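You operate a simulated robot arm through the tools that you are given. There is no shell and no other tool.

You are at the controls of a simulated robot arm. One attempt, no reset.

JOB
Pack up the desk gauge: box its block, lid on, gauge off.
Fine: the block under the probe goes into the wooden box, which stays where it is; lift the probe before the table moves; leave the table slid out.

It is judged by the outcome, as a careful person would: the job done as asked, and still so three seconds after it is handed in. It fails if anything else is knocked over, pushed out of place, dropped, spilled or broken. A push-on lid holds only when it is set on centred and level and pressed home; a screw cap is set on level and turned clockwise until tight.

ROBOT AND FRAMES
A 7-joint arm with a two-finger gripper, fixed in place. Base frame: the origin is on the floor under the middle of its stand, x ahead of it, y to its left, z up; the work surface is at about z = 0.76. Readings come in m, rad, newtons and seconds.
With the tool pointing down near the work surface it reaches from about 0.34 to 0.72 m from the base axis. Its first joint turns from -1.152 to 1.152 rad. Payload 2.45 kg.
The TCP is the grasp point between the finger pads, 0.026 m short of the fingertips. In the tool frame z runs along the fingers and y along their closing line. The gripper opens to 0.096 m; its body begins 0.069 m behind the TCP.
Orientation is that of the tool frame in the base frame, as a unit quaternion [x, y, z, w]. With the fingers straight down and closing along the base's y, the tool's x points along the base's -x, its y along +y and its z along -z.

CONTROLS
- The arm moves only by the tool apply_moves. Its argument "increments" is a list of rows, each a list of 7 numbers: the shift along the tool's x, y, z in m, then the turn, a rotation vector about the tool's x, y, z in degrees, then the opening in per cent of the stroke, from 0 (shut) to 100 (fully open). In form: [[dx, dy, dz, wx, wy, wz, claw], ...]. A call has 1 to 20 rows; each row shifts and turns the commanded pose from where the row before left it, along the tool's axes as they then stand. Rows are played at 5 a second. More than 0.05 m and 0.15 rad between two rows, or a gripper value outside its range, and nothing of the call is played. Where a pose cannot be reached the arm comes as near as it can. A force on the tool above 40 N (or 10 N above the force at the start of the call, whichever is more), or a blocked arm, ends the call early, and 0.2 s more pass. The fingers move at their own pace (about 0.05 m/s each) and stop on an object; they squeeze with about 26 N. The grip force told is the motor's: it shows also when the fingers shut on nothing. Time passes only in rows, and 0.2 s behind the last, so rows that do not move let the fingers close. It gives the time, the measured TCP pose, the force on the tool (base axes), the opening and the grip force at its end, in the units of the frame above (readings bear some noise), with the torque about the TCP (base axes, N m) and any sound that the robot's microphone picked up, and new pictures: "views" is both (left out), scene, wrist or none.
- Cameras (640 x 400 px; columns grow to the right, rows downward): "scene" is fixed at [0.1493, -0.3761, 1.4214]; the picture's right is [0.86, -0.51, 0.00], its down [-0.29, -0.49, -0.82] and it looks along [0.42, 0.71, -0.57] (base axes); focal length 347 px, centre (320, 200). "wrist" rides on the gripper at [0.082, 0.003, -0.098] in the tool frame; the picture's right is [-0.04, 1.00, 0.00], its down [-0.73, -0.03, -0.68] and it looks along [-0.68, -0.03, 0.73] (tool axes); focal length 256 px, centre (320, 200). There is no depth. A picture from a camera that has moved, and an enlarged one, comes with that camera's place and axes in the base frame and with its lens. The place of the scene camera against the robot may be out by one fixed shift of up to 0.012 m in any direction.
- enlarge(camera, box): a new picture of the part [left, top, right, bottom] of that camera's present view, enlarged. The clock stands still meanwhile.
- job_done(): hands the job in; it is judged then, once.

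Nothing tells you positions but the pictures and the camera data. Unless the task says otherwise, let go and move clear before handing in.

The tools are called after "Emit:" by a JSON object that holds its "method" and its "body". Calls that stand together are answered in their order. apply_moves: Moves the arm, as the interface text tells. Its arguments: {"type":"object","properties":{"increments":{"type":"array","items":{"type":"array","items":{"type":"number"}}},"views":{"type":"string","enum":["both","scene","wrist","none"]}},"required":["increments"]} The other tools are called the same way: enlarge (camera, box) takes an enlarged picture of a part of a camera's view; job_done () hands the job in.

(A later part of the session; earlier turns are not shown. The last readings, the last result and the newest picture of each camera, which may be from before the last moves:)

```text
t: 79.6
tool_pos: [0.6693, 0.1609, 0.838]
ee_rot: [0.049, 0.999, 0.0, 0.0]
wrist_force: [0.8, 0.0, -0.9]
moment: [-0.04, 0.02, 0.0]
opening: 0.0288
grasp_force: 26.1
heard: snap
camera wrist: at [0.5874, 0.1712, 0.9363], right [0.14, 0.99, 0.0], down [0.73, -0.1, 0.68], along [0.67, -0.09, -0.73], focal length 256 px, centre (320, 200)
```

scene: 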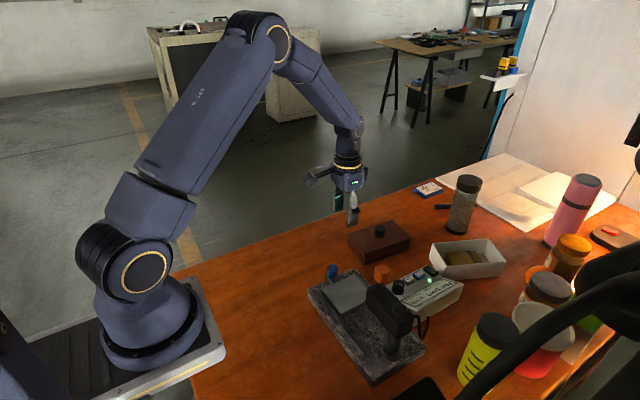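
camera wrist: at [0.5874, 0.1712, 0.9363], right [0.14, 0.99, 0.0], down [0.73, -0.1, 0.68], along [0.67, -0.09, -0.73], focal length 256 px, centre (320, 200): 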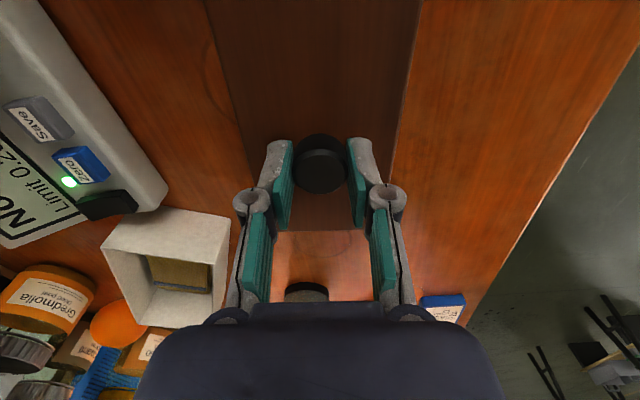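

Another snap, and the force reading is only the lid's weight, so the lid may have come loose. I'll raise half a millimetre more to tell.

Emit:
{"method": "apply_moves", "body": {"increments": [[0, 0, -0.0007, 0, 0, 0, 0], [0, 0, 0, 0, 0, 0, 0]], "views": "wrist"}}

Emit:
{"method": "enlarge", "body": {"camera": "scene", "box": [398, 232, 414, 246]}}

Emit:
{"method": "enlarge", "body": {"camera": "scene", "box": [346, 230, 362, 244]}}

```text
t: 80.2
tool_pos: [0.6687, 0.1601, 0.8374]
ee_rot: [0.05, 0.999, 0.001, 0.0]
wrist_force: [-0.5, -0.1, -0.1]
moment: [-0.01, -0.04, 0.0]
opening: 0.029
grasp_force: 26.5
camera wrist: at [0.5874, 0.1719, 0.9366], right [0.14, 0.99, 0.0], down [0.73, -0.1, 0.68], along [0.67, -0.09, -0.73], focal length 256 px, centre (320, 200)
```

wrist: 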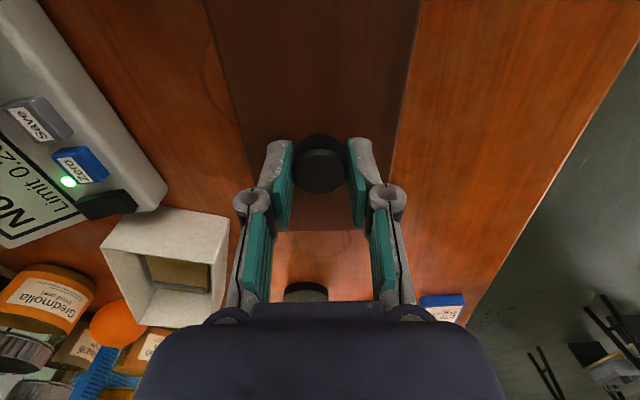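

```text
16.00 times, centred on (406, 239) of scene
camera zoom: at [0.1494, -0.3761, 1.4214], right [0.86, -0.51, 0.0], down [-0.29, -0.49, -0.82], along [0.42, 0.71, -0.57], focal length 5546 px, centre (-1056, -424)
```

zoom: 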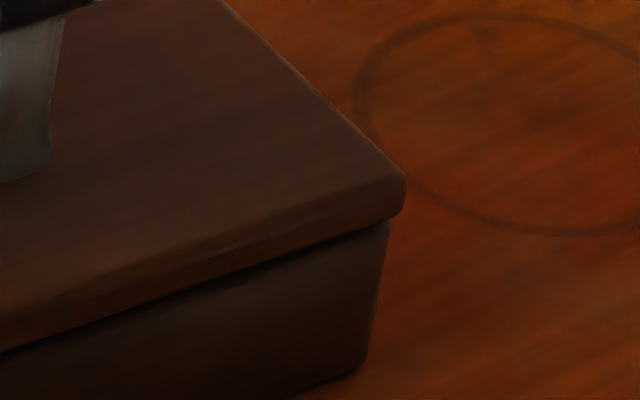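

```text
16.00 times, centred on (354, 237) of scene
camera zoom: at [0.1494, -0.3761, 1.4214], right [0.86, -0.51, 0.0], down [-0.29, -0.49, -0.82], along [0.42, 0.71, -0.57], focal length 5546 px, centre (-224, -392)
```

zoom: 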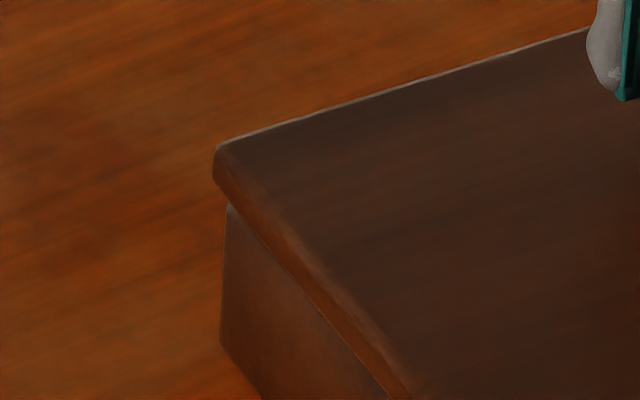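

The lid lifts freely, so it isn't held. My two measurements suggest a residual offset of about 1 mm, so I'll nudge it (+0.9, -0.5) mm, set it down lightly and then press from above.

Emit:
{"method": "apply_moves", "body": {"increments": [[0, 0, -0.001, 0, 0, 0, 0], [-0.0009, -0.0004, 0, 0, 0, 0, 0], [0, 0, 0, 0, 0, 0, 0], [0, 0, 0.001, 0, 0, 0, 0], [0, 0, 0.0008, 0, 0, 0, 0], [0, 0, 0, 0, 0, 0, 0]], "views": "wrist"}}

Emit:
{"method": "enlarge", "body": {"camera": "scene", "box": [398, 232, 414, 246]}}

Emit:
{"method": "enlarge", "body": {"camera": "scene", "box": [346, 230, 362, 244]}}

Emit:
{"method": "enlarge", "body": {"camera": "scene", "box": [366, 246, 382, 260]}}

```text
t: 81.6
tool_pos: [0.6699, 0.1585, 0.8371]
ee_rot: [0.049, 0.999, 0.0, -0.001]
wrist_force: [-0.8, 0.0, 0.1]
moment: [0.02, 0.0, 0.01]
opening: 0.0288
grasp_force: 25.9
camera wrist: at [0.5883, 0.1711, 0.9362], right [0.14, 0.99, 0.0], down [0.73, -0.1, 0.68], along [0.67, -0.09, -0.73], focal length 256 px, centre (320, 200)
```

wrist: 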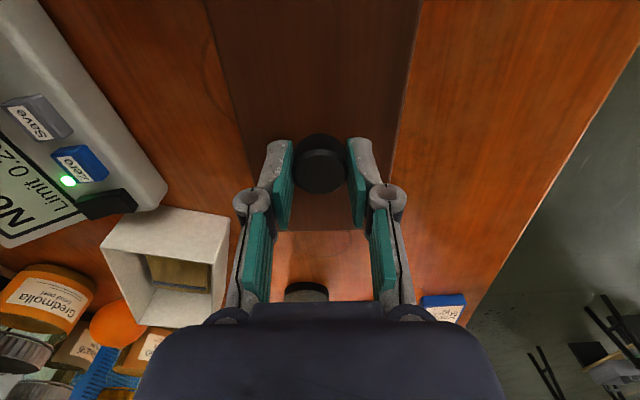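

```text
16.00 times, centred on (406, 239) of scene
camera zoom: at [0.1494, -0.3761, 1.4214], right [0.86, -0.51, 0.0], down [-0.29, -0.49, -0.82], along [0.42, 0.71, -0.57], focal length 5546 px, centre (-1056, -424)
```

zoom: 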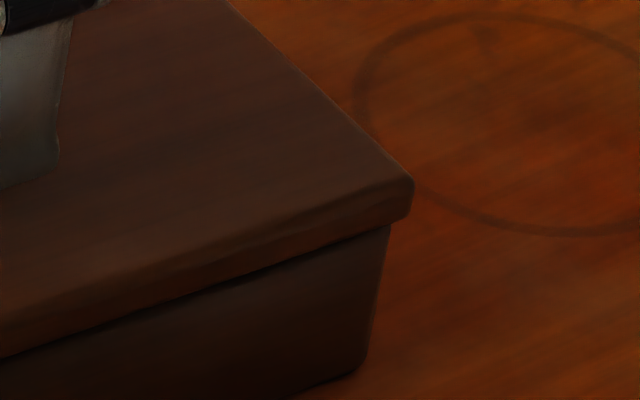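

```text
16.00 times, centred on (354, 237) of scene
camera zoom: at [0.1494, -0.3761, 1.4214], right [0.86, -0.51, 0.0], down [-0.29, -0.49, -0.82], along [0.42, 0.71, -0.57], focal length 5546 px, centre (-224, -392)
```

zoom: 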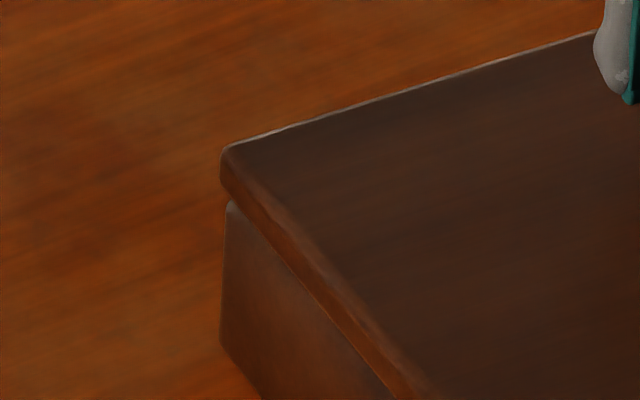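

```text
16.00 times, centred on (374, 253) of scene
camera zoom: at [0.1494, -0.3761, 1.4214], right [0.86, -0.51, 0.0], down [-0.29, -0.49, -0.82], along [0.42, 0.71, -0.57], focal length 5546 px, centre (-544, -648)
```

zoom: 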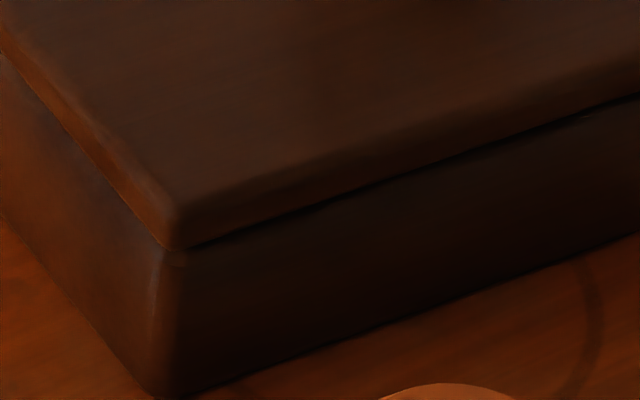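

That went slightly too far: the right corner now overhangs more. I'll go back about half, touch down lightly and release.

Emit:
{"method": "apply_moves", "body": {"increments": [[0.0005, 0.0003, 0, 0, 0, 0, 0], [0, 0, 0.0005, 0, 0, 0, 0], [0, 0, 0.0005, 0, 0, 0, 0], [0, 0, 0, 0, 0, 0, 0]], "views": "wrist"}}

Emit:
{"method": "enlarge", "body": {"camera": "scene", "box": [398, 232, 414, 246]}}

Emit:
{"method": "enlarge", "body": {"camera": "scene", "box": [346, 230, 362, 244]}}

```text
t: 82.6
tool_pos: [0.6688, 0.1607, 0.8377]
ee_rot: [0.049, 0.999, 0.0, 0.001]
wrist_force: [-6.5, -3.4, 15.7]
moment: [-0.11, 0.36, 0.0]
opening: 0.0288
grasp_force: 26.5
camera wrist: at [0.5878, 0.1713, 0.9359], right [0.14, 0.99, 0.0], down [0.73, -0.1, 0.68], along [0.67, -0.09, -0.73], focal length 256 px, centre (320, 200)
```

wrist: 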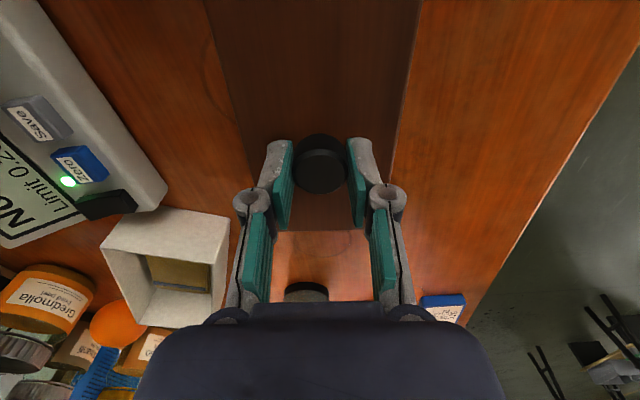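

```text
16.00 times, centred on (406, 239) of scene
camera zoom: at [0.1489, -0.3763, 1.4214], right [0.86, -0.51, 0.0], down [-0.29, -0.49, -0.82], along [0.42, 0.71, -0.57], focal length 5546 px, centre (-1056, -424)
```

zoom: 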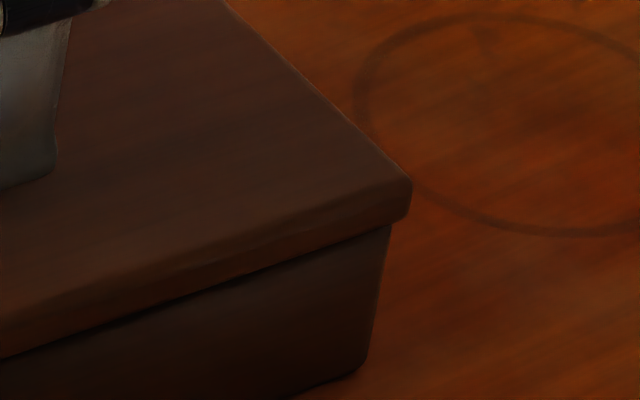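

```text
16.00 times, centred on (354, 237) of scene
camera zoom: at [0.1489, -0.3763, 1.4214], right [0.86, -0.51, 0.0], down [-0.29, -0.49, -0.82], along [0.42, 0.71, -0.57], focal length 5546 px, centre (-224, -392)
```

zoom: 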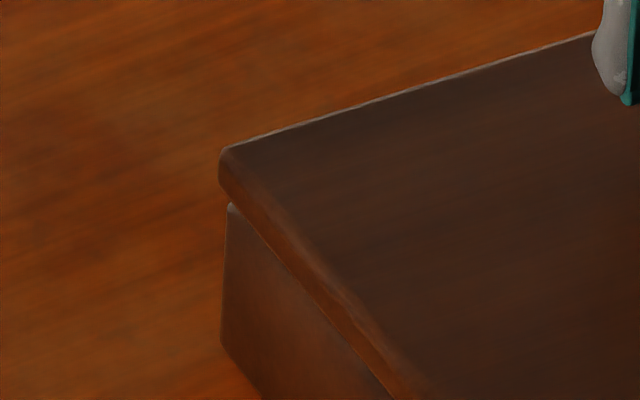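

Touching at about 16 N. I'll relieve slightly, release, and back off to inspect.

Emit:
{"method": "apply_moves", "body": {"increments": [[0, 0, -0.0008, 0, 0, 0, 0], [0, 0, 0, 0, 0, 0, 0], [0, 0, 0, 0, 0, 0, 34]], "views": "none"}}

Emit:
{"method": "apply_moves", "body": {"increments": [[0, 0, 0, 0, 0, 0, 45], [0, 0, 0, 0, 0, 0, 60], [0, 0, -0.01, 0, 0, 0, 60], [0, 0, -0.02, 0, 0, 0, 60], [0, 0, -0.03, 0, 0, 0, 60], [0.03, 0, -0.01, 0, 0, 0, 60], [0.04, 0, 0, 0, 0, 0, 60], [0.04, 0, 0, 0, 0, 0, 60], [0.03, 0, 0, 0, 0, 0, 60], [0, 0, 0, 0, 0, 0, 60]]}}

Emit:
{"method": "enlarge", "body": {"camera": "wrist", "box": [260, 110, 380, 210]}}

Emit:
{"method": "enlarge", "body": {"camera": "wrist", "box": [270, 120, 320, 160]}}

Emit:
{"method": "enlarge", "body": {"camera": "wrist", "box": [320, 120, 370, 160]}}

```text
t: 83.4
tool_pos: [0.6691, 0.1608, 0.8365]
ee_rot: [0.049, 0.999, 0.0, 0.0]
wrist_force: [-0.2, -0.1, 0.6]
moment: [-0.01, 0.02, 0.01]
opening: 0.0324
grasp_force: 0.0
heard: snap
```

```text
t: 85.6
tool_pos: [0.5286, 0.1747, 0.9083]
ee_rot: [0.049, 0.999, 0.0, 0.0]
wrist_force: [-1.5, -0.2, 0.3]
moment: [-0.01, 0.01, 0.0]
opening: 0.0575
grasp_force: 0.0
camera wrist: at [0.4477, 0.1856, 1.0063], right [0.14, 0.99, 0.0], down [0.73, -0.1, 0.68], along [0.67, -0.09, -0.73], focal length 256 px, centre (320, 200)
```

scene: 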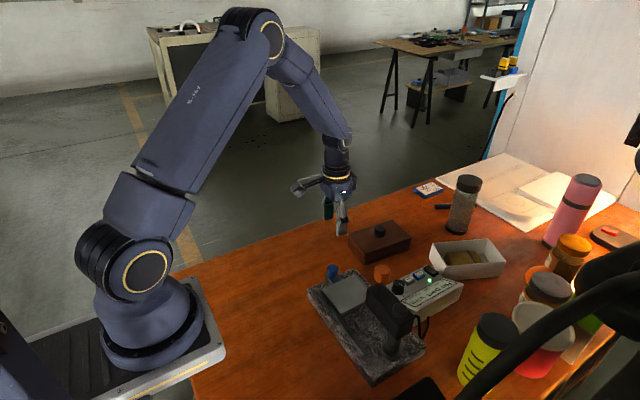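
wrist: 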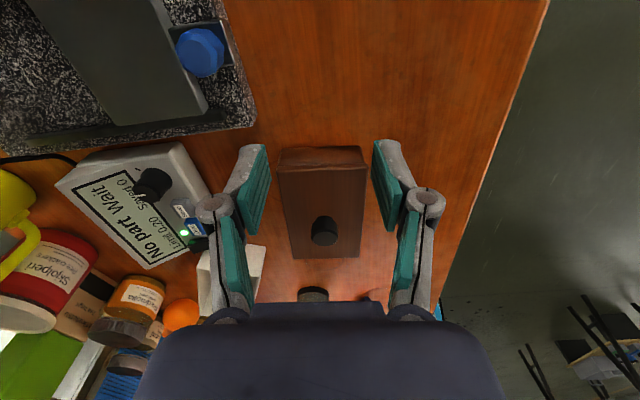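

```text
4.00 times, centred on (320, 160) of wrist
camera zoom: at [0.4477, 0.1856, 1.0063], right [0.14, 0.99, 0.0], down [0.73, -0.1, 0.68], along [0.67, -0.09, -0.73], focal length 1024 px, centre (320, 360)
```

zoom: 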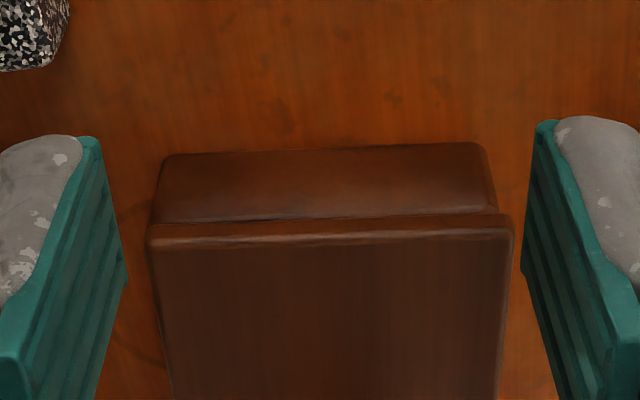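

```text
10.00 times, centred on (295, 140) of wrist
camera zoom: at [0.4477, 0.1856, 1.0063], right [0.14, 0.99, 0.0], down [0.73, -0.1, 0.68], along [0.67, -0.09, -0.73], focal length 2560 px, centre (570, 800)
```

zoom: 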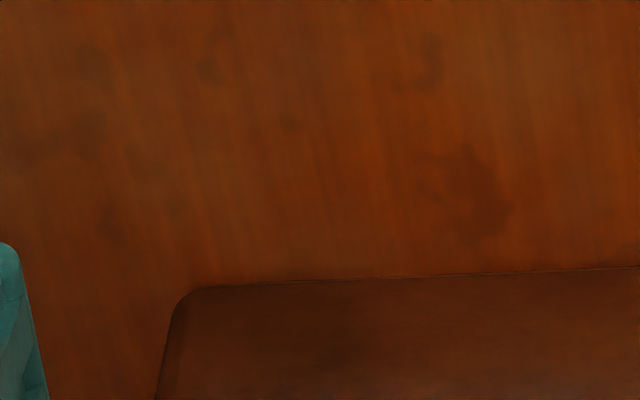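

```text
10.00 times, centred on (345, 140) of wrist
camera zoom: at [0.4477, 0.1856, 1.0063], right [0.14, 0.99, 0.0], down [0.73, -0.1, 0.68], along [0.67, -0.09, -0.73], focal length 2560 px, centre (70, 800)
```

zoom: 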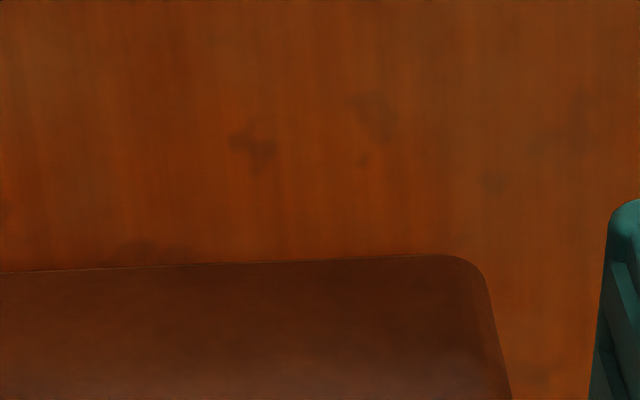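

A snap came again on release, and the lid sits level and within about a millimetre of centred. To make sure it's pressed home, I'll close the fingers and push straight down on the knob top (no pulling this time).

Emit:
{"method": "apply_moves", "body": {"increments": [[-0.035, 0, 0, 0, 0, 0, 20], [-0.035, 0, 0, 0, 0, 0, 0], [-0.035, 0, 0, 0, 0, 0, 0], [-0.035, 0, 0, 0, 0, 0, 0], [0, 0, 0.02, 0, 0, 0, 0], [0, 0, 0.02, 0, 0, 0, 0], [0, 0, 0.006, 0, 0, 0, 0], [0, 0, 0, 0, 0, 0, 0]], "views": "both"}}

Emit:
{"method": "enlarge", "body": {"camera": "scene", "box": [350, 195, 420, 255]}}

Emit:
{"method": "enlarge", "body": {"camera": "wrist", "box": [240, 100, 400, 260]}}

```text
t: 87.4
tool_pos: [0.669, 0.1594, 0.8621]
ee_rot: [0.049, 0.999, 0.0, -0.001]
wrist_force: [-0.6, 0.1, 0.3]
moment: [0.0, 0.02, -0.02]
opening: 0.0
grasp_force: 25.9
camera wrist: at [0.5876, 0.1714, 0.9601], right [0.14, 0.99, 0.0], down [0.73, -0.1, 0.68], along [0.67, -0.09, -0.73], focal length 256 px, centre (320, 200)
```

scene: 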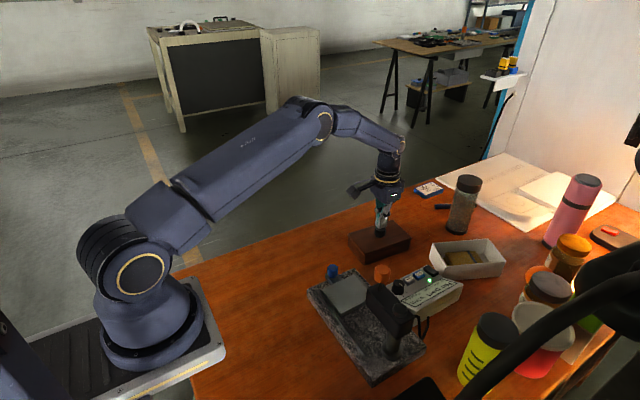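
wrist: 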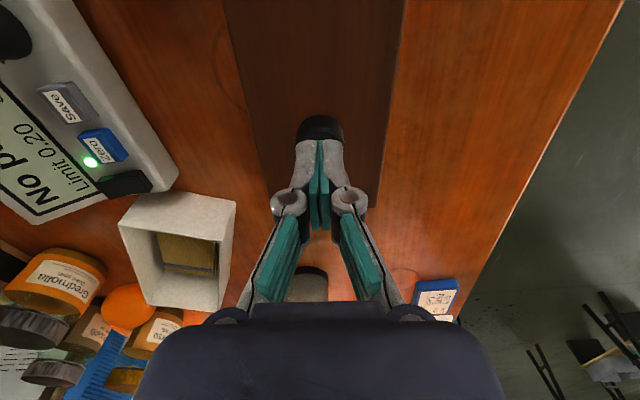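

```text
6.67 times, centred on (385, 225) of scene
camera zoom: at [0.1493, -0.3761, 1.4214], right [0.86, -0.51, 0.0], down [-0.29, -0.49, -0.82], along [0.42, 0.71, -0.57], focal length 2311 px, centre (-113, 33)
```

zoom: 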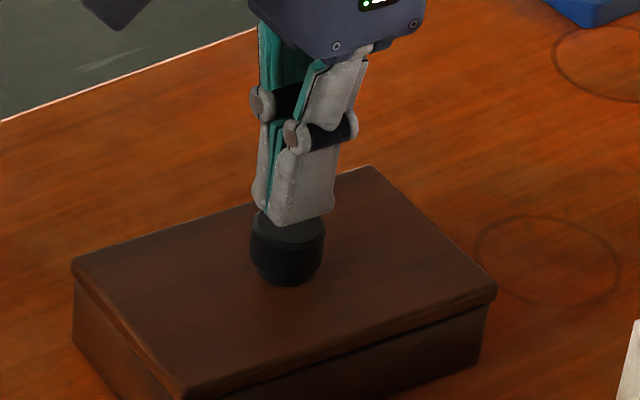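

```text
2.50 times, centred on (320, 180) of wrist
camera zoom: at [0.5876, 0.1714, 0.9601], right [0.14, 0.99, 0.0], down [0.73, -0.1, 0.68], along [0.67, -0.09, -0.73], focal length 640 px, centre (320, 250)
```

zoom: 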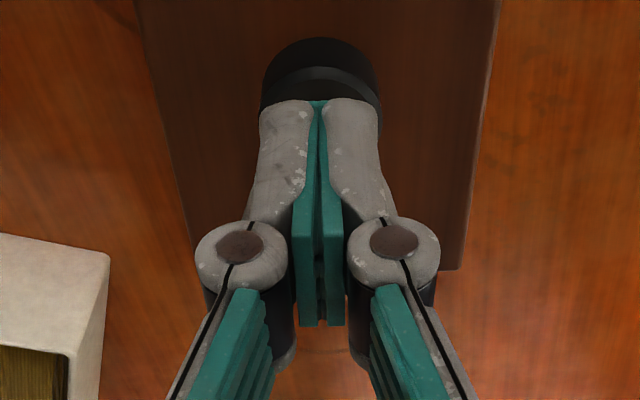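

The closed fingertips are centred about 7 mm above the knob. I'll lower onto it and press gradually.

Emit:
{"method": "apply_moves", "body": {"increments": [[0, 0, 0.003, 0, 0, 0, 0], [0, 0, 0.002, 0, 0, 0, 0], [0, 0, 0.001, 0, 0, 0, 0], [0, 0, 0.001, 0, 0, 0, 0], [0, 0, 0, 0, 0, 0, 0]], "views": "none"}}

```text
t: 88.6
tool_pos: [0.6694, 0.1589, 0.8552]
ee_rot: [0.049, 0.999, 0.0, 0.0]
wrist_force: [-0.2, -0.4, 0.0]
moment: [0.02, -0.01, -0.02]
opening: 0.0
grasp_force: 26.1
```

Emit:
{"method": "apply_moves", "body": {"increments": [[0, 0, 0.001, 0, 0, 0, 0], [0, 0, 0.001, 0, 0, 0, 0], [0, 0, 0.0005, 0, 0, 0, 0], [0, 0, 0, 0, 0, 0, 0]], "views": "none"}}

```text
t: 89.6
tool_pos: [0.6699, 0.1595, 0.8536]
ee_rot: [0.049, 0.999, 0.001, 0.003]
wrist_force: [-5.2, -1.3, 20.6]
moment: [-0.04, 0.11, 0.05]
opening: 0.0062
grasp_force: 25.9
```

In contact at about 20 N. I'll press a little more.

Emit:
{"method": "apply_moves", "body": {"increments": [[0, 0, 0.0005, 0, 0, 0, 0], [0, 0, 0.0005, 0, 0, 0, 0], [0, 0, 0, 0, 0, 0, 0]], "views": "wrist"}}

Emit:
{"method": "enlarge", "body": {"camera": "scene", "box": [350, 200, 420, 260]}}

```text
t: 90.4
tool_pos: [0.6686, 0.1588, 0.8525]
ee_rot: [0.049, 0.999, 0.001, 0.003]
wrist_force: [-5.7, -2.6, 34.0]
moment: [-0.09, 0.19, 0.02]
opening: 0.0059
grasp_force: 26.4
camera wrist: at [0.5875, 0.1712, 0.9513], right [0.14, 0.99, 0.0], down [0.72, -0.1, 0.68], along [0.68, -0.09, -0.73], focal length 256 px, centre (320, 200)
```

wrist: 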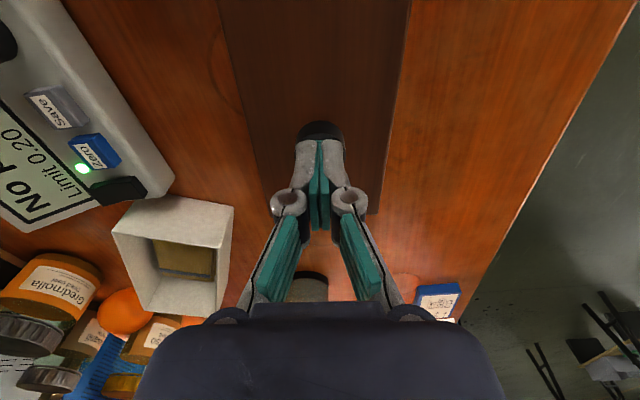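

```text
6.67 times, centred on (385, 230) of scene
camera zoom: at [0.1484, -0.3763, 1.4214], right [0.86, -0.51, 0.0], down [-0.29, -0.49, -0.82], along [0.42, 0.71, -0.57], focal length 2311 px, centre (-113, 0)
```

zoom: 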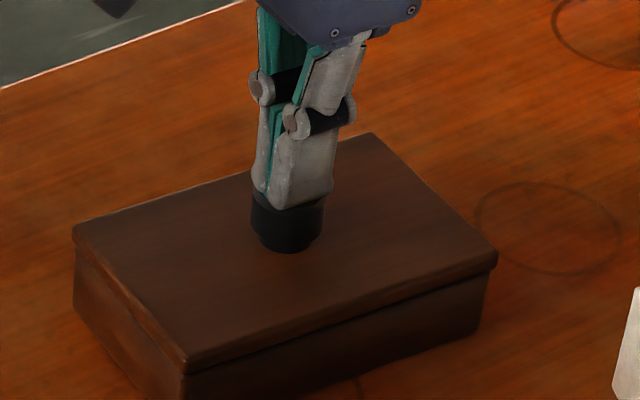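

At 34 N there was no further movement, so the lid is down as far as it goes. I'll lift off and take a low-angle look at the seam to confirm it's fully seated.

Emit:
{"method": "apply_moves", "body": {"increments": [[0, 0, -0.003, 0, 0, 0, 0], [0, 0, -0.017, 0, 0, 0, 0], [0, 0, -0.03, 0, 0, 0, 0], [0.02, 0, -0.02, 0, 0, 0, 30], [0.04, 0, 0, 0, 0, 0, 60], [0.045, 0, 0, 0, 0, 0, 100], [0.045, 0, 0, 0, 0, 0, 100], [0, 0, 0, 0, -8.3, 0, 100], [0, 0, 0, 0, -8.3, 0, 100], [0, 0, 0, 0, -8.3, 0, 100], [0.0095, 0, 0.0204, 0, 0, 0, 100], [0.0095, 0, 0.0204, 0, 0, 0, 100], [0.0095, 0, 0.0204, 0, 0, 0, 100], [0, 0, 0, 0, 0, 0, 100]]}}

Emit:
{"method": "enlarge", "body": {"camera": "wrist", "box": [260, 80, 380, 180]}}

```text
t: 93.4
tool_pos: [0.5207, 0.1747, 0.8514]
ee_rot: [0.048, 0.975, -0.011, 0.215]
wrist_force: [-0.4, -0.1, 0.2]
moment: [-0.02, -0.01, 0.02]
opening: 0.0961
grasp_force: 0.1
camera wrist: at [0.4055, 0.1895, 0.9064], right [0.13, 0.99, 0.02], down [0.37, -0.07, 0.92], along [0.92, -0.12, -0.38], focal length 256 px, centre (320, 200)
```

scene: 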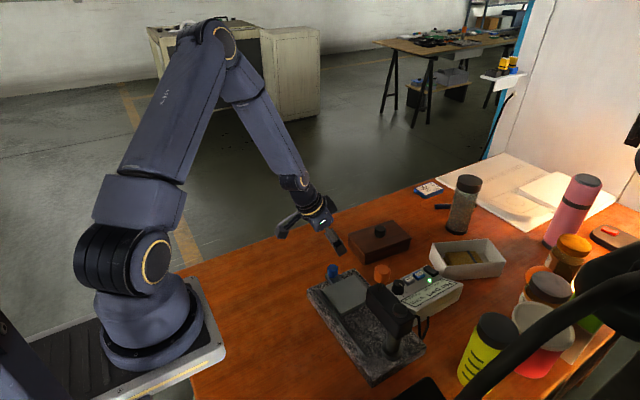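
wrist: 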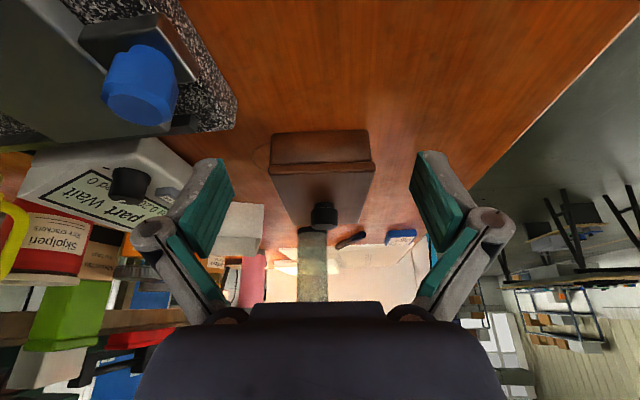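

```text
4.00 times, centred on (320, 130) of wrist
camera zoom: at [0.4055, 0.1895, 0.9064], right [0.13, 0.99, 0.02], down [0.37, -0.07, 0.92], along [0.92, -0.12, -0.38], focal length 1024 px, centre (320, 480)
```

zoom: 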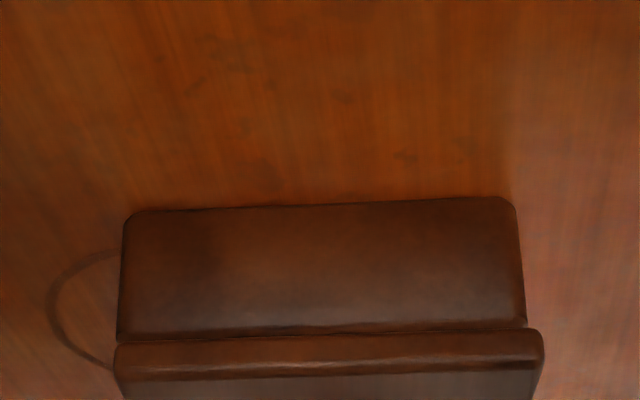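

From this low angle the seam looks tight. I'll zoom in on it at both ends.

Emit:
{"method": "enlarge", "body": {"camera": "wrist", "box": [284, 150, 324, 180]}}

Emit:
{"method": "enlarge", "body": {"camera": "wrist", "box": [340, 150, 380, 180]}}

Emit:
{"method": "enlarge", "body": {"camera": "wrist", "box": [260, 150, 300, 180]}}

```text
13.33 times, centred on (304, 165) of wrist
camera zoom: at [0.4055, 0.1895, 0.9064], right [0.13, 0.99, 0.02], down [0.37, -0.07, 0.92], along [0.92, -0.12, -0.38], focal length 3413 px, centre (533, 667)
```

zoom: 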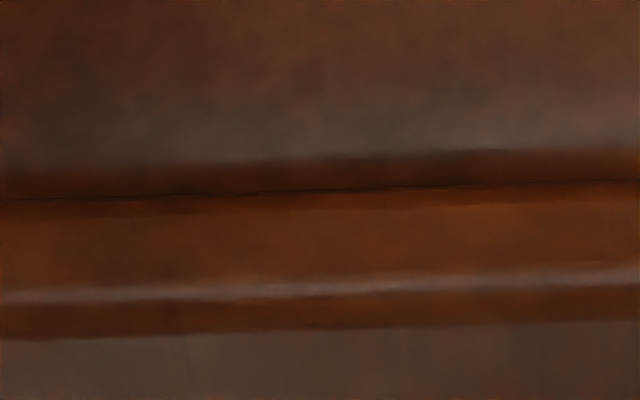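

```text
13.33 times, centred on (360, 165) of wrist
camera zoom: at [0.4055, 0.1895, 0.9064], right [0.13, 0.99, 0.02], down [0.37, -0.07, 0.92], along [0.92, -0.12, -0.38], focal length 3413 px, centre (-213, 667)
```

zoom: 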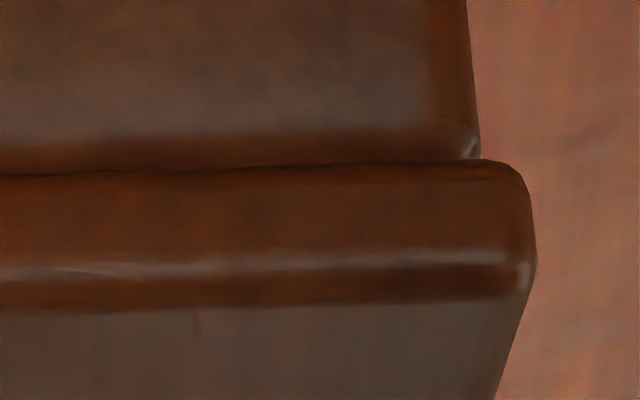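

```text
13.33 times, centred on (280, 165) of wrist
camera zoom: at [0.4055, 0.1895, 0.9064], right [0.13, 0.99, 0.02], down [0.37, -0.07, 0.92], along [0.92, -0.12, -0.38], focal length 3413 px, centre (853, 667)
```

zoom: 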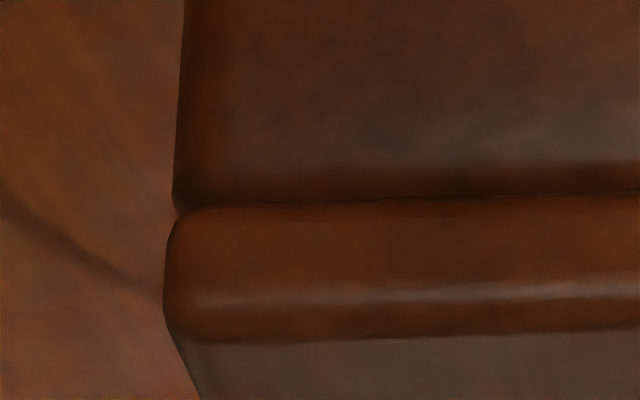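

The seam is flush with no gap, so the lid is fully down, but it's offset about 1.2 mm toward +y and a bit toward +x. I'll regrip, recentre it, and test the hold with a carefully measured pull.

Emit:
{"method": "apply_moves", "body": {"increments": [[-0.0095, 0, -0.0204, 0, 0, 0, 100], [-0.0095, 0, -0.0204, 0, 0, 0, 100], [-0.0095, 0, -0.0204, 0, 0, 0, 100], [0, 0, 0, 0, 8.3, 0, 80], [0, 0, 0, 0, 8.3, 0, 60], [0, 0, 0, 0, 8.3, 0, 60], [-0.05, 0, 0, 0, 0, 0, 60], [-0.05, 0, 0, 0, 0, 0, 60], [-0.05, 0, 0, 0, 0, 0, 60], [0, 0, 0.02, 0, 0, 0, 60], [0, 0, 0.025, 0, 0, 0, 60], [0, 0, 0.02, 0, 0, 0, 60], [0, 0, 0, 0, 0, 0, 60]], "views": "wrist"}}

Emit:
{"method": "enlarge", "body": {"camera": "wrist", "box": [220, 60, 420, 260]}}

```text
t: 96.2
tool_pos: [0.6691, 0.1598, 0.8558]
ee_rot: [0.049, 0.999, 0.0, 0.0]
wrist_force: [-0.2, 0.6, 0.2]
moment: [-0.02, 0.02, -0.02]
opening: 0.0577
grasp_force: 0.1
camera wrist: at [0.5878, 0.1722, 0.9533], right [0.14, 0.99, 0.0], down [0.73, -0.1, 0.68], along [0.67, -0.09, -0.73], focal length 256 px, centre (320, 200)
```

wrist: 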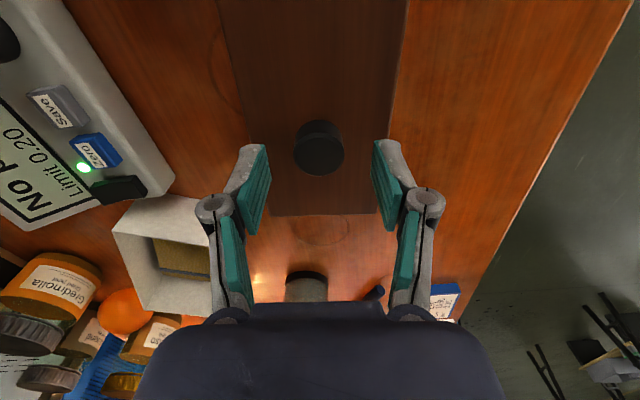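

```text
2.00 times, centred on (320, 160) of wrist
camera zoom: at [0.5878, 0.1722, 0.9533], right [0.14, 0.99, 0.0], down [0.73, -0.1, 0.68], along [0.67, -0.09, -0.73], focal length 512 px, centre (320, 280)
```

zoom: 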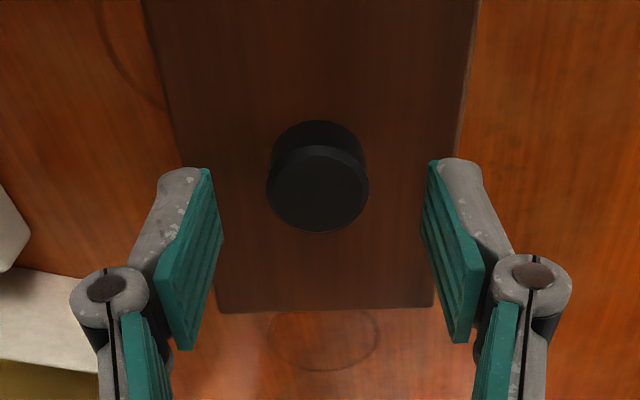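

I'll lower to grip height and close, without pulling yet.

Emit:
{"method": "apply_moves", "body": {"increments": [[0, -0.0005, 0.009, 0, 0, 0, 60], [0, 0, 0.0085, 0, 0, 0, 60], [0, 0, 0, 0, 0, 0, 45], [0, 0, 0, 0, 0, 0, 32], [0, 0, 0, 0, 0, 0, 15], [0, 0, 0, 0, 0, 0, 0], [0, 0, 0, 0, 0, 0, 0]], "views": "none"}}

```text
t: 97.8
tool_pos: [0.6685, 0.1597, 0.8377]
ee_rot: [0.049, 0.999, 0.0, 0.0]
wrist_force: [-0.1, 0.4, -0.1]
moment: [0.0, 0.0, 0.03]
opening: 0.029
grasp_force: 25.8
heard: snap
```

The snap came on gripping alone, so the lid's hold releases when grasped and engages when let go on the box. I'll raise it 1 mm, shift by (-1.5, -1.2) mm to centre it and set it back down.

Emit:
{"method": "apply_moves", "body": {"increments": [[0, 0, -0.0012, 0, 0, 0, 0], [0.0014, -0.0013, 0, 0, 0, 0, 0], [0, 0, 0, 0, 0, 0, 0], [0, 0, 0.0008, 0, 0, 0, 0], [0, 0, 0.0008, 0, 0, 0, 0], [0, 0, 0, 0, 0, 0, 0]], "views": "wrist"}}

Emit:
{"method": "enlarge", "body": {"camera": "scene", "box": [398, 232, 414, 246]}}

Emit:
{"method": "enlarge", "body": {"camera": "scene", "box": [346, 230, 362, 244]}}

Emit:
{"method": "enlarge", "body": {"camera": "scene", "box": [366, 246, 382, 260]}}

```text
t: 99.2
tool_pos: [0.667, 0.1578, 0.8378]
ee_rot: [0.048, 0.999, 0.0, 0.0]
wrist_force: [-0.5, 0.6, -0.9]
moment: [-0.01, 0.01, 0.01]
opening: 0.0289
grasp_force: 25.9
camera wrist: at [0.5856, 0.1699, 0.936], right [0.14, 0.99, 0.0], down [0.73, -0.1, 0.68], along [0.67, -0.09, -0.73], focal length 256 px, centre (320, 200)
```

wrist: 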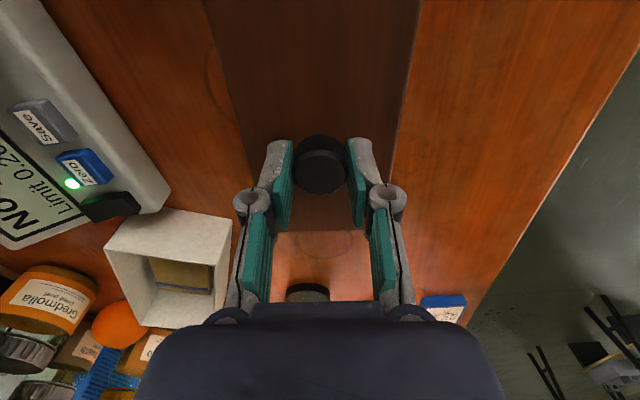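

```text
16.00 times, centred on (406, 239) of scene
camera zoom: at [0.1494, -0.3761, 1.4214], right [0.86, -0.51, 0.0], down [-0.29, -0.49, -0.82], along [0.42, 0.71, -0.57], focal length 5546 px, centre (-1056, -424)
```

zoom: 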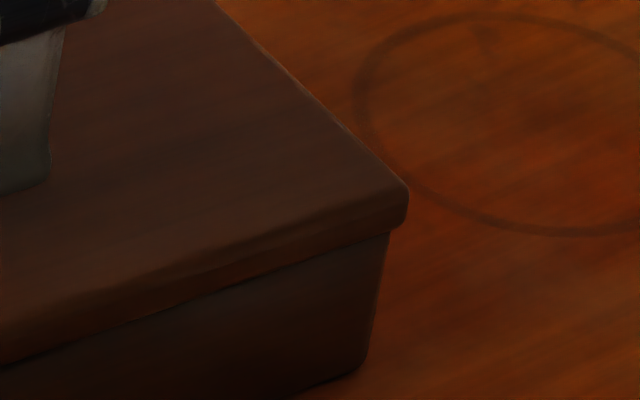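

```text
16.00 times, centred on (354, 237) of scene
camera zoom: at [0.1494, -0.3761, 1.4214], right [0.86, -0.51, 0.0], down [-0.29, -0.49, -0.82], along [0.42, 0.71, -0.57], focal length 5546 px, centre (-224, -392)
```

zoom: 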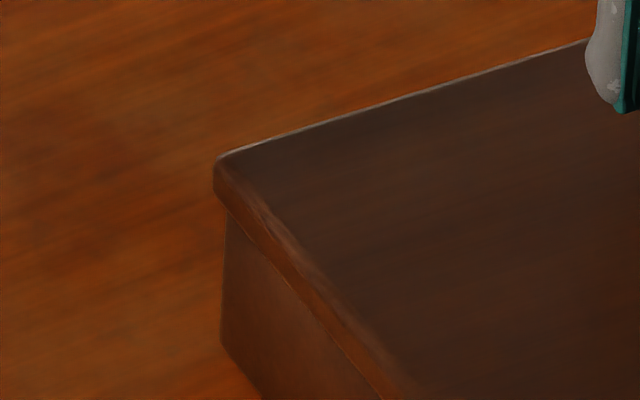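

```text
16.00 times, centred on (374, 253) of scene
camera zoom: at [0.1494, -0.3761, 1.4214], right [0.86, -0.51, 0.0], down [-0.29, -0.49, -0.82], along [0.42, 0.71, -0.57], focal length 5546 px, centre (-544, -648)
```

zoom: 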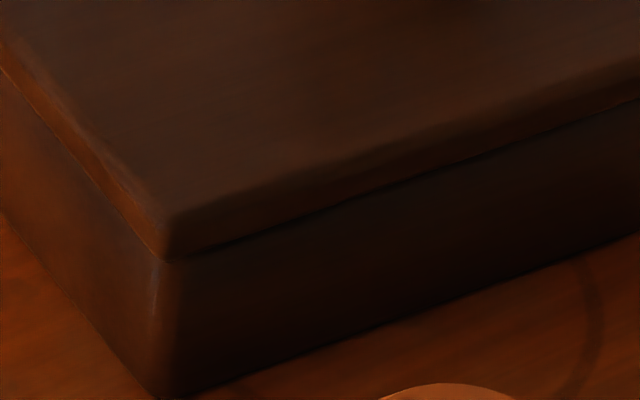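

Now balanced at both corners and aligned at the front. I'll press it down with the grip to about 20–25 N.

Emit:
{"method": "apply_moves", "body": {"increments": [[0, 0, 0.0008, 0, 0, 0, 0], [0, 0, 0.0008, 0, 0, 0, 0], [0, 0, 0.0004, 0, 0, 0, 0], [0, 0, 0, 0, 0, 0, 0]], "views": "none"}}

```text
t: 100.2
tool_pos: [0.6676, 0.1588, 0.8363]
ee_rot: [0.048, 0.999, 0.0, 0.001]
wrist_force: [-10.2, -2.5, 25.2]
moment: [-0.11, 0.27, -0.03]
opening: 0.0289
grasp_force: 26.3
```

Pressed at 25 N. Now I'll unload, release, back off and look.

Emit:
{"method": "apply_moves", "body": {"increments": [[0, 0, -0.0008, 0, 0, 0, 0], [0, 0, -0.0007, 0, 0, 0, 0], [0, 0, 0, 0, 0, 0, 0]], "views": "none"}}

Emit:
{"method": "apply_moves", "body": {"increments": [[0, 0, 0, 0, 0, 0, 34], [0, 0, 0, 0, 0, 0, 45]], "views": "none"}}

Emit:
{"method": "apply_moves", "body": {"increments": [[0, 0, 0, 0, 0, 0, 60], [0, 0, -0.01, 0, 0, 0, 60], [0, 0, -0.02, 0, 0, 0, 60], [0, 0, -0.03, 0, 0, 0, 60], [0.02, 0, -0.02, 0, 0, 0, 60], [0.04, 0, 0, 0, 0, 0, 100], [0.045, 0, 0, 0, 0, 0, 100], [0.045, 0, 0, 0, 0, 0, 100], [0, 0, 0, 0, -8.3, 0, 100], [0, 0, 0, 0, -8.3, 0, 100], [0, 0, 0, 0, -8.3, 0, 100], [0.0095, 0, 0.0204, 0, 0, 0, 100], [0.0095, 0, 0.0204, 0, 0, 0, 100], [0.0095, 0, 0.0204, 0, 0, 0, 100], [0, 0, 0, 0, 0, 0, 100]]}}

Emit:
{"method": "enlarge", "body": {"camera": "wrist", "box": [260, 90, 380, 190]}}

Emit:
{"method": "enlarge", "body": {"camera": "scene", "box": [335, 200, 425, 270]}}

```text
t: 101.0
tool_pos: [0.6665, 0.1586, 0.8376]
ee_rot: [0.048, 0.999, 0.0, 0.001]
wrist_force: [-2.1, -0.3, 11.0]
moment: [0.0, -0.05, 0.03]
opening: 0.0292
grasp_force: 26.1
```

```text
t: 101.6
tool_pos: [0.6679, 0.1575, 0.8362]
ee_rot: [0.048, 0.999, 0.0, 0.0]
wrist_force: [0.1, -0.6, -0.2]
moment: [0.01, 0.01, 0.0]
opening: 0.0432
grasp_force: 0.1
heard: snap
```

```text
t: 104.8
tool_pos: [0.5194, 0.1738, 0.8499]
ee_rot: [0.048, 0.975, -0.01, 0.216]
wrist_force: [-0.1, 1.2, 0.9]
moment: [0.01, -0.02, -0.02]
opening: 0.096
grasp_force: 0.0
camera wrist: at [0.4038, 0.1884, 0.904], right [0.13, 0.99, 0.02], down [0.37, -0.07, 0.92], along [0.92, -0.12, -0.38], focal length 256 px, centre (320, 200)
```

scene: 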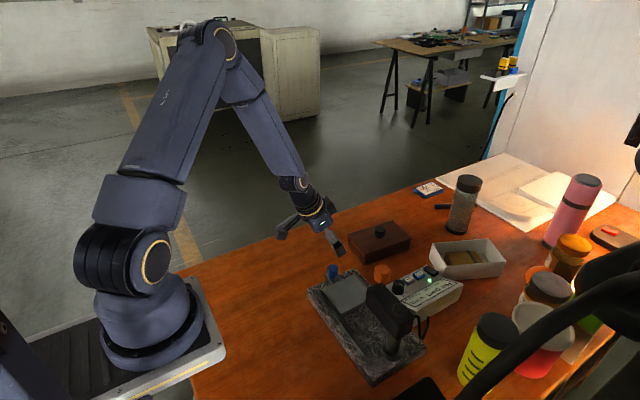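
wrist: 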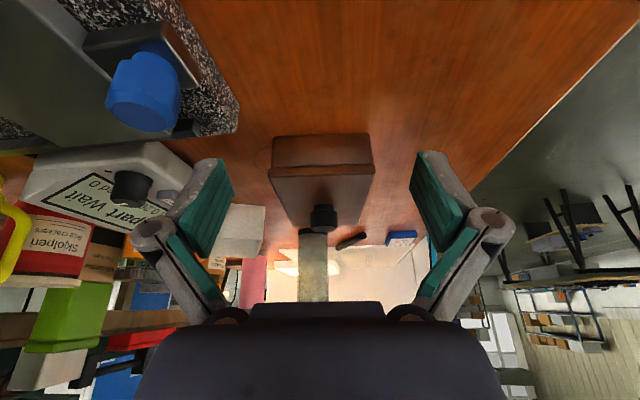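

```text
4.00 times, centred on (320, 140) of wrist
camera zoom: at [0.4038, 0.1884, 0.904], right [0.13, 0.99, 0.02], down [0.37, -0.07, 0.92], along [0.92, -0.12, -0.38], focal length 1024 px, centre (320, 440)
```

zoom: 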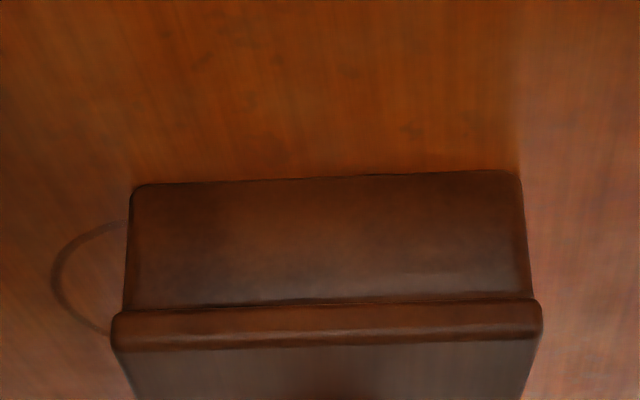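

```text
5.71 times, centred on (380, 235) of scene
camera zoom: at [0.1493, -0.3761, 1.4214], right [0.86, -0.51, 0.0], down [-0.29, -0.49, -0.82], along [0.42, 0.71, -0.57], focal length 1981 px, centre (-23, 0)
```

zoom: 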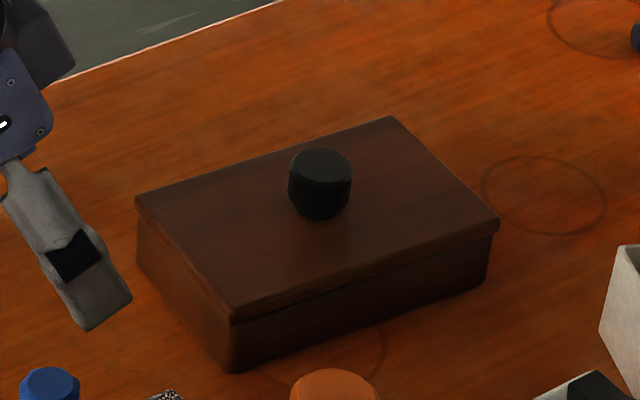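

The lid is now evenly centred on both sides, with a snap on release. I'll zoom in on the seam once more.

Emit:
{"method": "enlarge", "body": {"camera": "wrist", "box": [340, 150, 380, 180]}}

Emit:
{"method": "enlarge", "body": {"camera": "wrist", "box": [260, 150, 300, 180]}}

Emit:
{"method": "enlarge", "body": {"camera": "scene", "box": [380, 226, 412, 254]}}

```text
13.33 times, centred on (360, 165) of wrist
camera zoom: at [0.4038, 0.1884, 0.904], right [0.13, 0.99, 0.02], down [0.37, -0.07, 0.92], along [0.92, -0.12, -0.38], focal length 3413 px, centre (-213, 667)
```

zoom: 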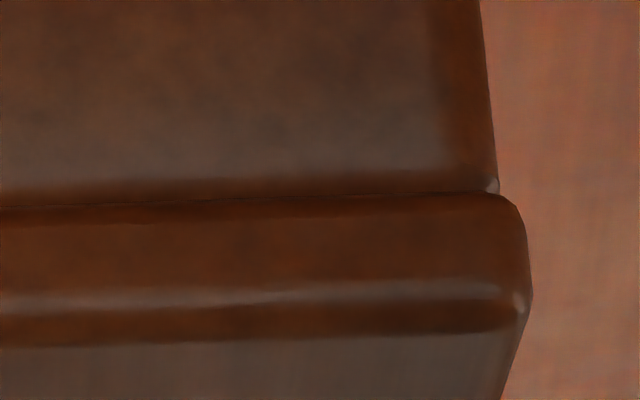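

```text
13.33 times, centred on (280, 165) of wrist
camera zoom: at [0.4038, 0.1884, 0.904], right [0.13, 0.99, 0.02], down [0.37, -0.07, 0.92], along [0.92, -0.12, -0.38], focal length 3413 px, centre (853, 667)
```

zoom: 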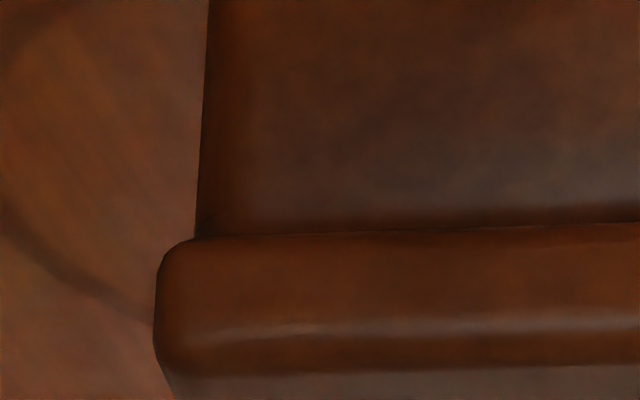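

```text
14.29 times, centred on (396, 240) of scene
camera zoom: at [0.1493, -0.3761, 1.4214], right [0.86, -0.51, 0.0], down [-0.29, -0.49, -0.82], along [0.42, 0.71, -0.57], focal length 4951 px, centre (-766, -371)
```

zoom: 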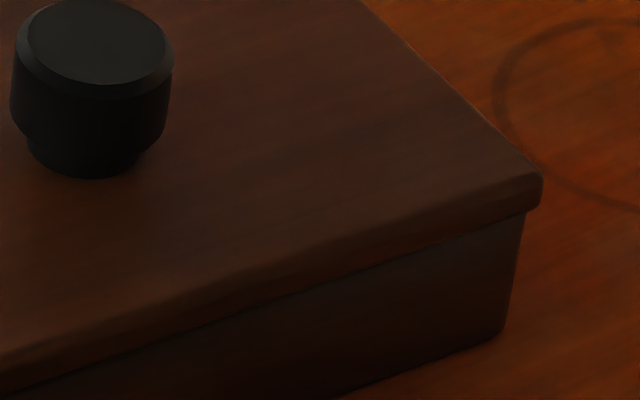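

The seam is flush and the overhang is equal on both sides. For good measure I'll press once more straight down on the knob with closed fingers.

Emit:
{"method": "apply_moves", "body": {"increments": [[-0.0095, 0, -0.0204, 0, 0, 0, 60], [-0.0095, 0, -0.0204, 0, 0, 0, 20], [-0.0095, 0, -0.0204, 0, 0, 0, 0], [0, 0, 0, 0, 8.3, 0, 0], [0, 0, 0, 0, 8.3, 0, 0], [0, 0, 0, 0, 8.3, 0, 0], [-0.05, 0, 0, 0, 0, 0, 0], [-0.05, 0, 0, 0, 0, 0, 0], [-0.05, 0, 0, 0, 0, 0, 0], [0, 0, 0.02, 0, 0, 0, 0], [0, 0, 0.02, 0, 0, 0, 0], [0, 0, 0.012, 0, 0, 0, 0], [0, 0, 0, 0, 0, 0, 0]], "views": "wrist"}}

Emit:
{"method": "enlarge", "body": {"camera": "scene", "box": [350, 195, 420, 255]}}

```text
t: 107.6
tool_pos: [0.6671, 0.1582, 0.8643]
ee_rot: [0.049, 0.999, -0.001, 0.0]
wrist_force: [0.5, 0.3, 0.1]
moment: [-0.01, 0.0, -0.01]
opening: 0.0
grasp_force: 25.9
camera wrist: at [0.586, 0.1687, 0.9632], right [0.14, 0.99, 0.0], down [0.73, -0.1, 0.68], along [0.67, -0.09, -0.73], focal length 256 px, centre (320, 200)
```

wrist: 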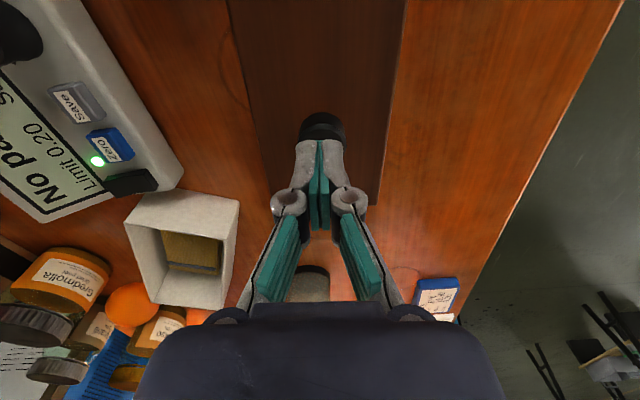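

```text
6.67 times, centred on (385, 225) of scene
camera zoom: at [0.1493, -0.3761, 1.4214], right [0.86, -0.51, 0.0], down [-0.29, -0.49, -0.82], along [0.42, 0.71, -0.57], focal length 2311 px, centre (-113, 33)
```

zoom: 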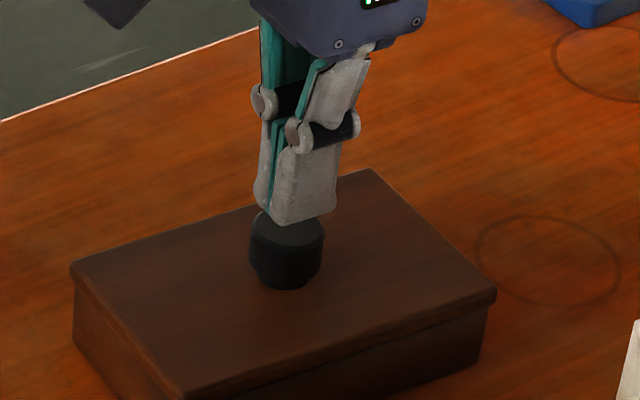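

Emit:
{"method": "apply_moves", "body": {"increments": [[0, 0, 0.004, 0, 0, 0, 0], [0, 0, 0.004, 0, 0, 0, 0], [0, 0, 0.002, 0, 0, 0, 0], [0, 0, 0.001, 0, 0, 0, 0], [0, 0, 0.001, 0, 0, 0, 0], [0, 0, 0.0005, 0, 0, 0, 0], [0, 0, 0, 0, 0, 0, 0]], "views": "none"}}

```text
t: 109.2
tool_pos: [0.6682, 0.1587, 0.8528]
ee_rot: [0.048, 0.999, 0.0, 0.001]
wrist_force: [-2.8, -0.3, 8.1]
moment: [0.0, 0.05, 0.03]
opening: 0.0061
grasp_force: 26.2
```

Emit:
{"method": "apply_moves", "body": {"increments": [[0, 0, 0.0008, 0, 0, 0, 0], [0, 0, 0.0008, 0, 0, 0, 0], [0, 0, 0, 0, 0, 0, 0], [0, 0, 0, 0, 0, 0, 0]], "views": "none"}}

```text
t: 110.2
tool_pos: [0.6673, 0.1573, 0.8538]
ee_rot: [0.048, 0.999, 0.001, 0.001]
wrist_force: [-6.2, -3.7, 30.1]
moment: [-0.08, 0.14, 0.02]
opening: 0.0059
grasp_force: 25.8
```

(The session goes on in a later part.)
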